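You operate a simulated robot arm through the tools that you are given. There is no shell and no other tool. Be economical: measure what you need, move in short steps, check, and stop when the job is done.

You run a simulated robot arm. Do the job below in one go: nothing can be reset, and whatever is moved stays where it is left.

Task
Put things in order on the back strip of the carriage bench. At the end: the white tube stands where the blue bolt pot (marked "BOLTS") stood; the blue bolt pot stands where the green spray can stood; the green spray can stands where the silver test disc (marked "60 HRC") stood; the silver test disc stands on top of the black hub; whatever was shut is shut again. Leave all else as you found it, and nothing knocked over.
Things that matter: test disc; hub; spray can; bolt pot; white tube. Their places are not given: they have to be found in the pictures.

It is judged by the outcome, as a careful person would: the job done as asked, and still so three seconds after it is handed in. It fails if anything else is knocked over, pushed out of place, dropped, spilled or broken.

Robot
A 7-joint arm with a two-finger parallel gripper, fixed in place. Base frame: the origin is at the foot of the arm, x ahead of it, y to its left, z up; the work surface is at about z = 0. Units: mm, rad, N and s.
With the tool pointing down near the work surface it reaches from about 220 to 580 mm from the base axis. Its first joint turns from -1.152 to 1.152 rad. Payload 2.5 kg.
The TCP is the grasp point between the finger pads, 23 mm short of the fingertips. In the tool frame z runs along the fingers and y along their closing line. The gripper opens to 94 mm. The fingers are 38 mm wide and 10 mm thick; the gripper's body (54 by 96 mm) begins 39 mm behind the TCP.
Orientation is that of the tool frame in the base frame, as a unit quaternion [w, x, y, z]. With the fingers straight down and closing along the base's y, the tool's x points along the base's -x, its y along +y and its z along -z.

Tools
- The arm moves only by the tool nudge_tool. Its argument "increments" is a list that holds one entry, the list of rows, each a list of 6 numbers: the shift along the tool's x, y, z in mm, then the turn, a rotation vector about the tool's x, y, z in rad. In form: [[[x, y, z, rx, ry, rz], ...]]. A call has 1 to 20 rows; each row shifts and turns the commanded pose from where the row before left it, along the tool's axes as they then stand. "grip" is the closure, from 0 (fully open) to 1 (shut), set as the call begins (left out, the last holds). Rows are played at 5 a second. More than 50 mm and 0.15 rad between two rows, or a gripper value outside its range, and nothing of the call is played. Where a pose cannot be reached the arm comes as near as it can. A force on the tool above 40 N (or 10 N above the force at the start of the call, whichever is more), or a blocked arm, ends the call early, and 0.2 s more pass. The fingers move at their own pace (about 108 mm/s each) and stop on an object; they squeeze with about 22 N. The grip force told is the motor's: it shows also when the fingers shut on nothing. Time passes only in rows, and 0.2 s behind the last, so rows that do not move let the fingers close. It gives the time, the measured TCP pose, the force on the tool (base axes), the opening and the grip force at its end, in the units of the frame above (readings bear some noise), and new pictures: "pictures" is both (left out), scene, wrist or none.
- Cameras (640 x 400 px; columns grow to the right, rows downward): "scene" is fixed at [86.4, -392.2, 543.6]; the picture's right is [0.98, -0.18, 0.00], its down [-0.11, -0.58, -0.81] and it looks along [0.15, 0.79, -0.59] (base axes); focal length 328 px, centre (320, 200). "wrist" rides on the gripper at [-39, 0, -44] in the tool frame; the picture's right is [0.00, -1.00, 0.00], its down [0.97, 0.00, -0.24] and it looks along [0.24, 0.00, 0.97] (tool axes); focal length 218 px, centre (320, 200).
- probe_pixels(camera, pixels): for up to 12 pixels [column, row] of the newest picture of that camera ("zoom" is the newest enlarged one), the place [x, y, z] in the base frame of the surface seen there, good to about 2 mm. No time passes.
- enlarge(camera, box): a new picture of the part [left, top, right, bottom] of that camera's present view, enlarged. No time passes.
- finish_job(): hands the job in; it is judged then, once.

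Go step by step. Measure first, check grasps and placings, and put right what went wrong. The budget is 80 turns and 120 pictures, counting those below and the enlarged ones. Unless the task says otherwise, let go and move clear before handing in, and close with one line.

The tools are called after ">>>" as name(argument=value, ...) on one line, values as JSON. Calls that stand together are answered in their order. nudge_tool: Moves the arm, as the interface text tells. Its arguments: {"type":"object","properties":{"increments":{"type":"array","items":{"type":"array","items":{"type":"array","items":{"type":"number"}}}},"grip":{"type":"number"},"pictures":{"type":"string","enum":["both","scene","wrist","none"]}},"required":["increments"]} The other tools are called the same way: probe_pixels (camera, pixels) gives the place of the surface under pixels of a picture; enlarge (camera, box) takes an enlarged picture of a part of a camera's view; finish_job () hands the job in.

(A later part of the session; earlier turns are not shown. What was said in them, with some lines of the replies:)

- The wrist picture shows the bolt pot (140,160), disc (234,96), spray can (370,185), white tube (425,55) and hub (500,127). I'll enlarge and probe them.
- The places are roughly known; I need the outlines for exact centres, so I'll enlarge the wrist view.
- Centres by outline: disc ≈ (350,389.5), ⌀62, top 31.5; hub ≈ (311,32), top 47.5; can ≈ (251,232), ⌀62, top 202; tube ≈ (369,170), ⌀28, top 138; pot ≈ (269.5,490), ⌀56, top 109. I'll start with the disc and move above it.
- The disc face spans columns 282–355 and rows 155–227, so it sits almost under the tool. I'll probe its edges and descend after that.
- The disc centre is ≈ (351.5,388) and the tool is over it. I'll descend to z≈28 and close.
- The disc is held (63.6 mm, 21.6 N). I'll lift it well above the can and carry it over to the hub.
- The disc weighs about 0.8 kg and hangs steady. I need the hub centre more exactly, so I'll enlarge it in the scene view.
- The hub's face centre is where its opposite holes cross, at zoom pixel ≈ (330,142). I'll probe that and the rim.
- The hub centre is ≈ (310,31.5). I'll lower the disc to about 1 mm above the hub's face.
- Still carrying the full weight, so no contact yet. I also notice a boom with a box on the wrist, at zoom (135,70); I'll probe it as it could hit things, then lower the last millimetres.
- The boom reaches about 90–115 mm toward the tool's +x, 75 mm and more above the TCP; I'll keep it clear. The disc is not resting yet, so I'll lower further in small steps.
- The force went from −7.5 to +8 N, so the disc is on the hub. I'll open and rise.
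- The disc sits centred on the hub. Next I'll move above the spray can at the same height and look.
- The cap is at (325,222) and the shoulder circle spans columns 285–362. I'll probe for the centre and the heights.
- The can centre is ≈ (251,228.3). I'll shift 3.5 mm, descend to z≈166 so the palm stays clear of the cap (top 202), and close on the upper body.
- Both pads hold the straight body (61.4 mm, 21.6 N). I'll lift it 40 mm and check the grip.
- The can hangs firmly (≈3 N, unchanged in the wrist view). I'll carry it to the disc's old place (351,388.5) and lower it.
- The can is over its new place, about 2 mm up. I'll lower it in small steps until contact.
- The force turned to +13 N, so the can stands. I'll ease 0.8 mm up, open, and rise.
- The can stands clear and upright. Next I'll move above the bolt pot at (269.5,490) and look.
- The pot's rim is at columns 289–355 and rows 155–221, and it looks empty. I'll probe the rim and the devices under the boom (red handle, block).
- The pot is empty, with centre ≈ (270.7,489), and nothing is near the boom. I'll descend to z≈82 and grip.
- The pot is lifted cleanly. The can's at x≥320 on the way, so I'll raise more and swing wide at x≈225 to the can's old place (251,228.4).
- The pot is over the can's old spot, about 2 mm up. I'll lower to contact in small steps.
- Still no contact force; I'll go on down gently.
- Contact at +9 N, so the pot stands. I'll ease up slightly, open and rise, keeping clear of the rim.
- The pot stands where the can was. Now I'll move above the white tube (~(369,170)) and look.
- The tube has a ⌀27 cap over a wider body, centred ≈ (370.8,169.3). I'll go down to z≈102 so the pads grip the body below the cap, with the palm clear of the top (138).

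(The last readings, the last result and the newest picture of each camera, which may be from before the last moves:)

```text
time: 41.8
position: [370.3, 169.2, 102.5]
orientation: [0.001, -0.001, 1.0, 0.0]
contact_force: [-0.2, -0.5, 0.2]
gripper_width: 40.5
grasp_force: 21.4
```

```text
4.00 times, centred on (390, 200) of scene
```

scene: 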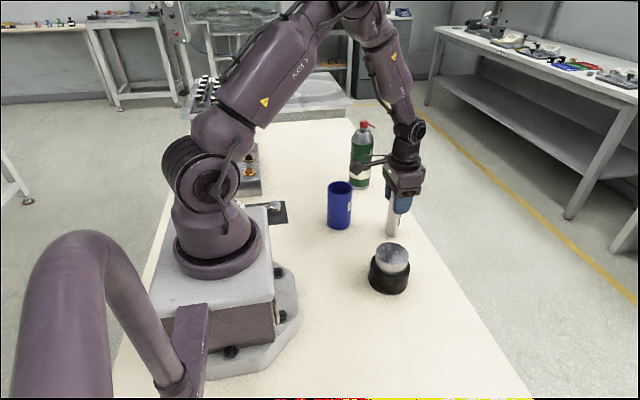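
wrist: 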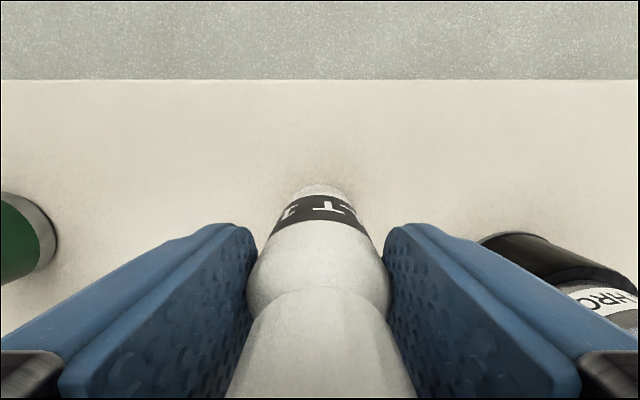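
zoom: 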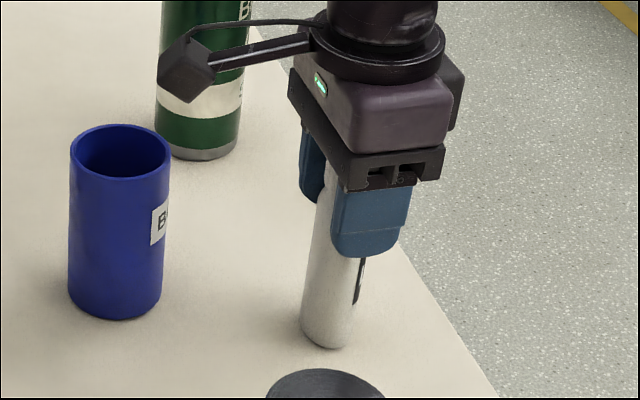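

The pads hold the body (40.5 mm). I'll lift it clear and check.

>>> nudge_tool(increments=[[[0, 0, -5, 0, 0, 0], [0, 0, -28, 0, 0, 0], [0, 0, -40, 0, 0, 0], [0, 0, -40, 0, 0, 0], [0, 0, -20, 0, 0, 0], [0, 0, 0, 0, 0, 0]]], pictures="both")

```text
time: 43.2
position: [372.7, 168.4, 235.2]
orientation: [0.0, 0.0, 1.0, 0.0]
contact_force: [0.4, 0.3, -1.1]
gripper_width: 40.1
grasp_force: 21.9
```

scene: 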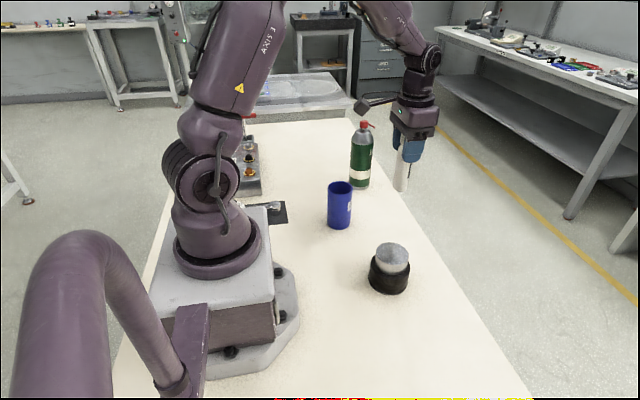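
wrist: 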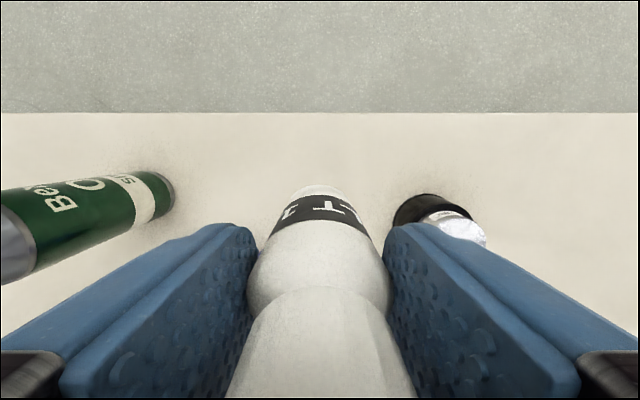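

The tube hangs straight. I'll carry it between the pot and the can via (270,300) to the pot's old place (270.7,489), then lower to about 2 mm above the bench.

>>> nudge_tool(increments=[[[20, 26.2, 0, 0, 0, 0], [20, 26.2, 0, 0, 0, 0], [20, 26.2, 0, 0, 0, 0], [20, 26.2, 0, 0, 0, 0], [20, 26.2, 0, 0, 0, 0], [0, 37.8, 0, 0, 0, 0], [0, 37.8, 0, 0, 0, 0], [0, 37.8, 0, 0, 0, 0], [0, 37.8, 0, 0, 0, 0], [-0.1, 37.5, 0, 0, 0, 0], [0, 0, 0, 0, 0, 0], [0, 0, 40, 0, 0, 0], [0, 0, 40, 0, 0, 0], [0, 0, 30, 0, 0, 0], [0, 0, 15, 0, 0, 0], [0, 0, 6, 0, 0, 0], [0, 0, 0, 0, 0, 0]]], pictures="both")

>>> enlarge(camera="scene", box=[280, 90, 380, 190])

```text
time: 46.8
position: [270.8, 490.9, 103.1]
orientation: [-0.002, 0.001, 1.0, 0.0]
contact_force: [0.6, 0.2, -0.9]
gripper_width: 40.1
grasp_force: 22.4
```

scene: 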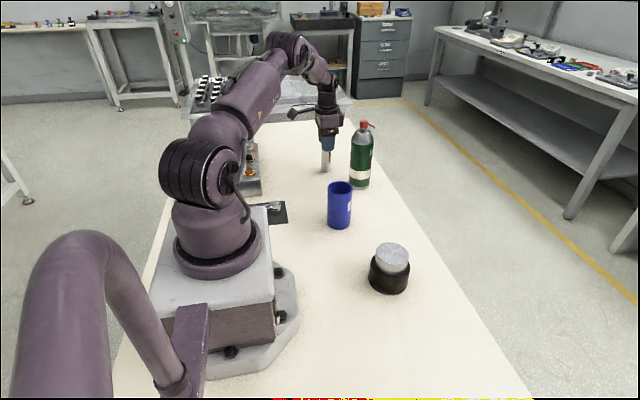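
wrist: 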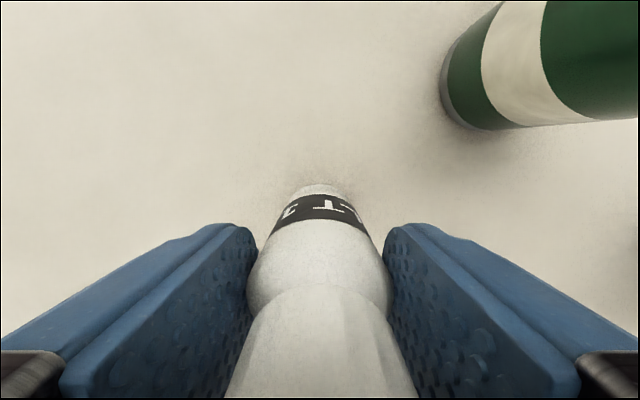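

```text
4.00 times, centred on (330, 140) of scene
```

zoom: 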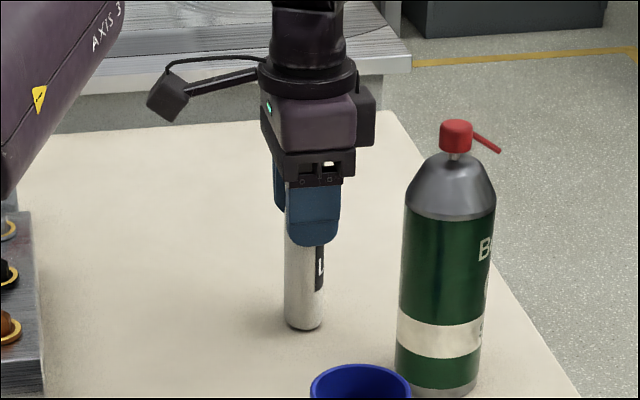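

Almost down and not yet touching; I'll lower in small steps.

>>> nudge_tool(increments=[[[0, 0, 1, 0, 0, 0], [0, 0, 0.7, 0, 0, 0], [0, 0, 0.5, 0, 0, 0], [0, 0, 0, 0, 0, 0]]], pictures="none")

```text
time: 47.8
position: [270.7, 488.5, 102.2]
orientation: [0.0, 0.0, 1.0, 0.0]
contact_force: [-0.1, 0.5, 1.1]
gripper_width: 39.9
grasp_force: 22.0
```

>>> nudge_tool(increments=[[[0, 0, 0.5, 0, 0, 0], [0, 0, 0, 0, 0, 0]]], pictures="none")

```text
time: 48.4
position: [271.5, 489.6, 102.8]
orientation: [0.0, 0.0, 1.0, 0.0]
contact_force: [-0.5, 0.1, -1.4]
gripper_width: 40.1
grasp_force: 22.0
```

>>> nudge_tool(increments=[[[0, 0, 0.5, 0, 0, 0], [0, 0, 0.4, 0, 0, 0], [0, 0, 0, 0, 0, 0]]], pictures="none")

```text
time: 49.2
position: [270.3, 489.9, 101.7]
orientation: [0.001, 0.001, 1.0, 0.001]
contact_force: [-1.2, -0.6, 11.7]
gripper_width: 40.2
grasp_force: 22.4
```

Contact at +12 N, so the tube stands. I'll ease up 0.6 mm, open, and rise.

>>> nudge_tool(increments=[[[0, 0, -0.7, 0, 0, 0], [0, 0, 0, 0, 0, 0]]], pictures="none")

>>> nudge_tool(increments=[[[0, 0, 0, 0, 0, 0], [0, 0, 0, 0, 0, 0], [0, 0, 0, 0, 0, 0]]], grip=0, pictures="none")

>>> nudge_tool(increments=[[[0, 0, -20, 0, 0, 0], [0, 0, -40, 0, 0, 0], [0, 0, -40, 0, 0, 0], [0, 0, -40, 0, 0, 0], [0, 0, -20, 0, 0, 0], [0, 0, 0, 0, 0, 0]]], pictures="both")

>>> enlarge(camera="scene", box=[220, 100, 430, 310])

```text
time: 49.8
position: [272.1, 489.2, 102.4]
orientation: [0.0, 0.0, 1.0, 0.001]
contact_force: [-0.4, 2.1, 6.7]
gripper_width: 39.9
grasp_force: 22.1
```

```text
time: 50.6
position: [271.3, 489.3, 103.5]
orientation: [0.0, -0.001, 1.0, 0.0]
contact_force: [-1.4, -0.9, -0.6]
gripper_width: 93.9
grasp_force: 0.1
```

```text
time: 52.0
position: [269.9, 490.1, 262.8]
orientation: [0.001, 0.0, 1.0, 0.0]
contact_force: [0.7, -0.2, 0.4]
gripper_width: 93.9
grasp_force: 0.1
```

scene: 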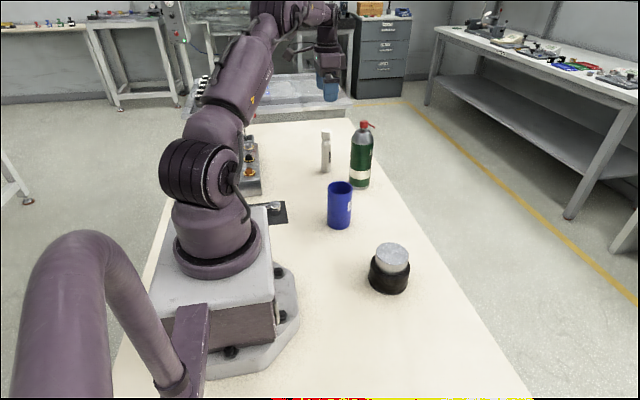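
wrist: 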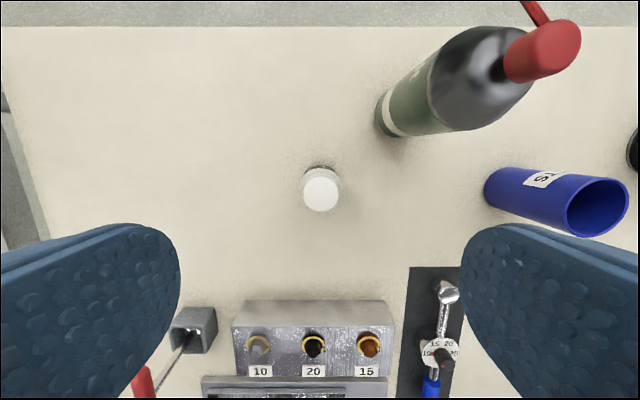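

```text
1.90 times, centred on (325, 205) of scene
```

zoom: 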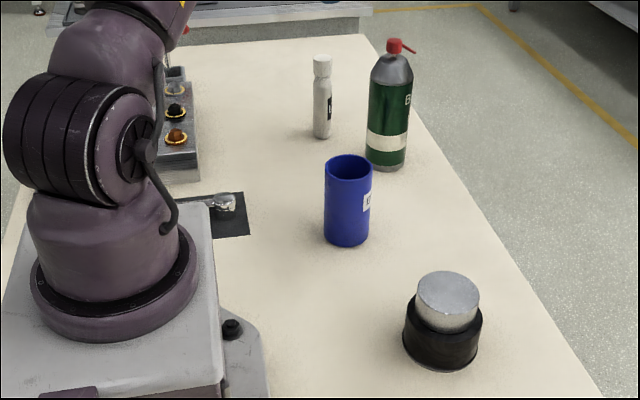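

The tube stands at the pot's old place (scene 326,150), the can at the disc's and the pot at the can's. The disc is centred on the hub, all are upright and the gripper is clear, so I'm handing in.

>>> finish_job()

```text
The job is handed in.
```

The white tube, bolt pot and spray can are each in their new places, and the test disc is on top of the hub. All were upright in the last pictures, and nothing had to be opened or shut along the way.
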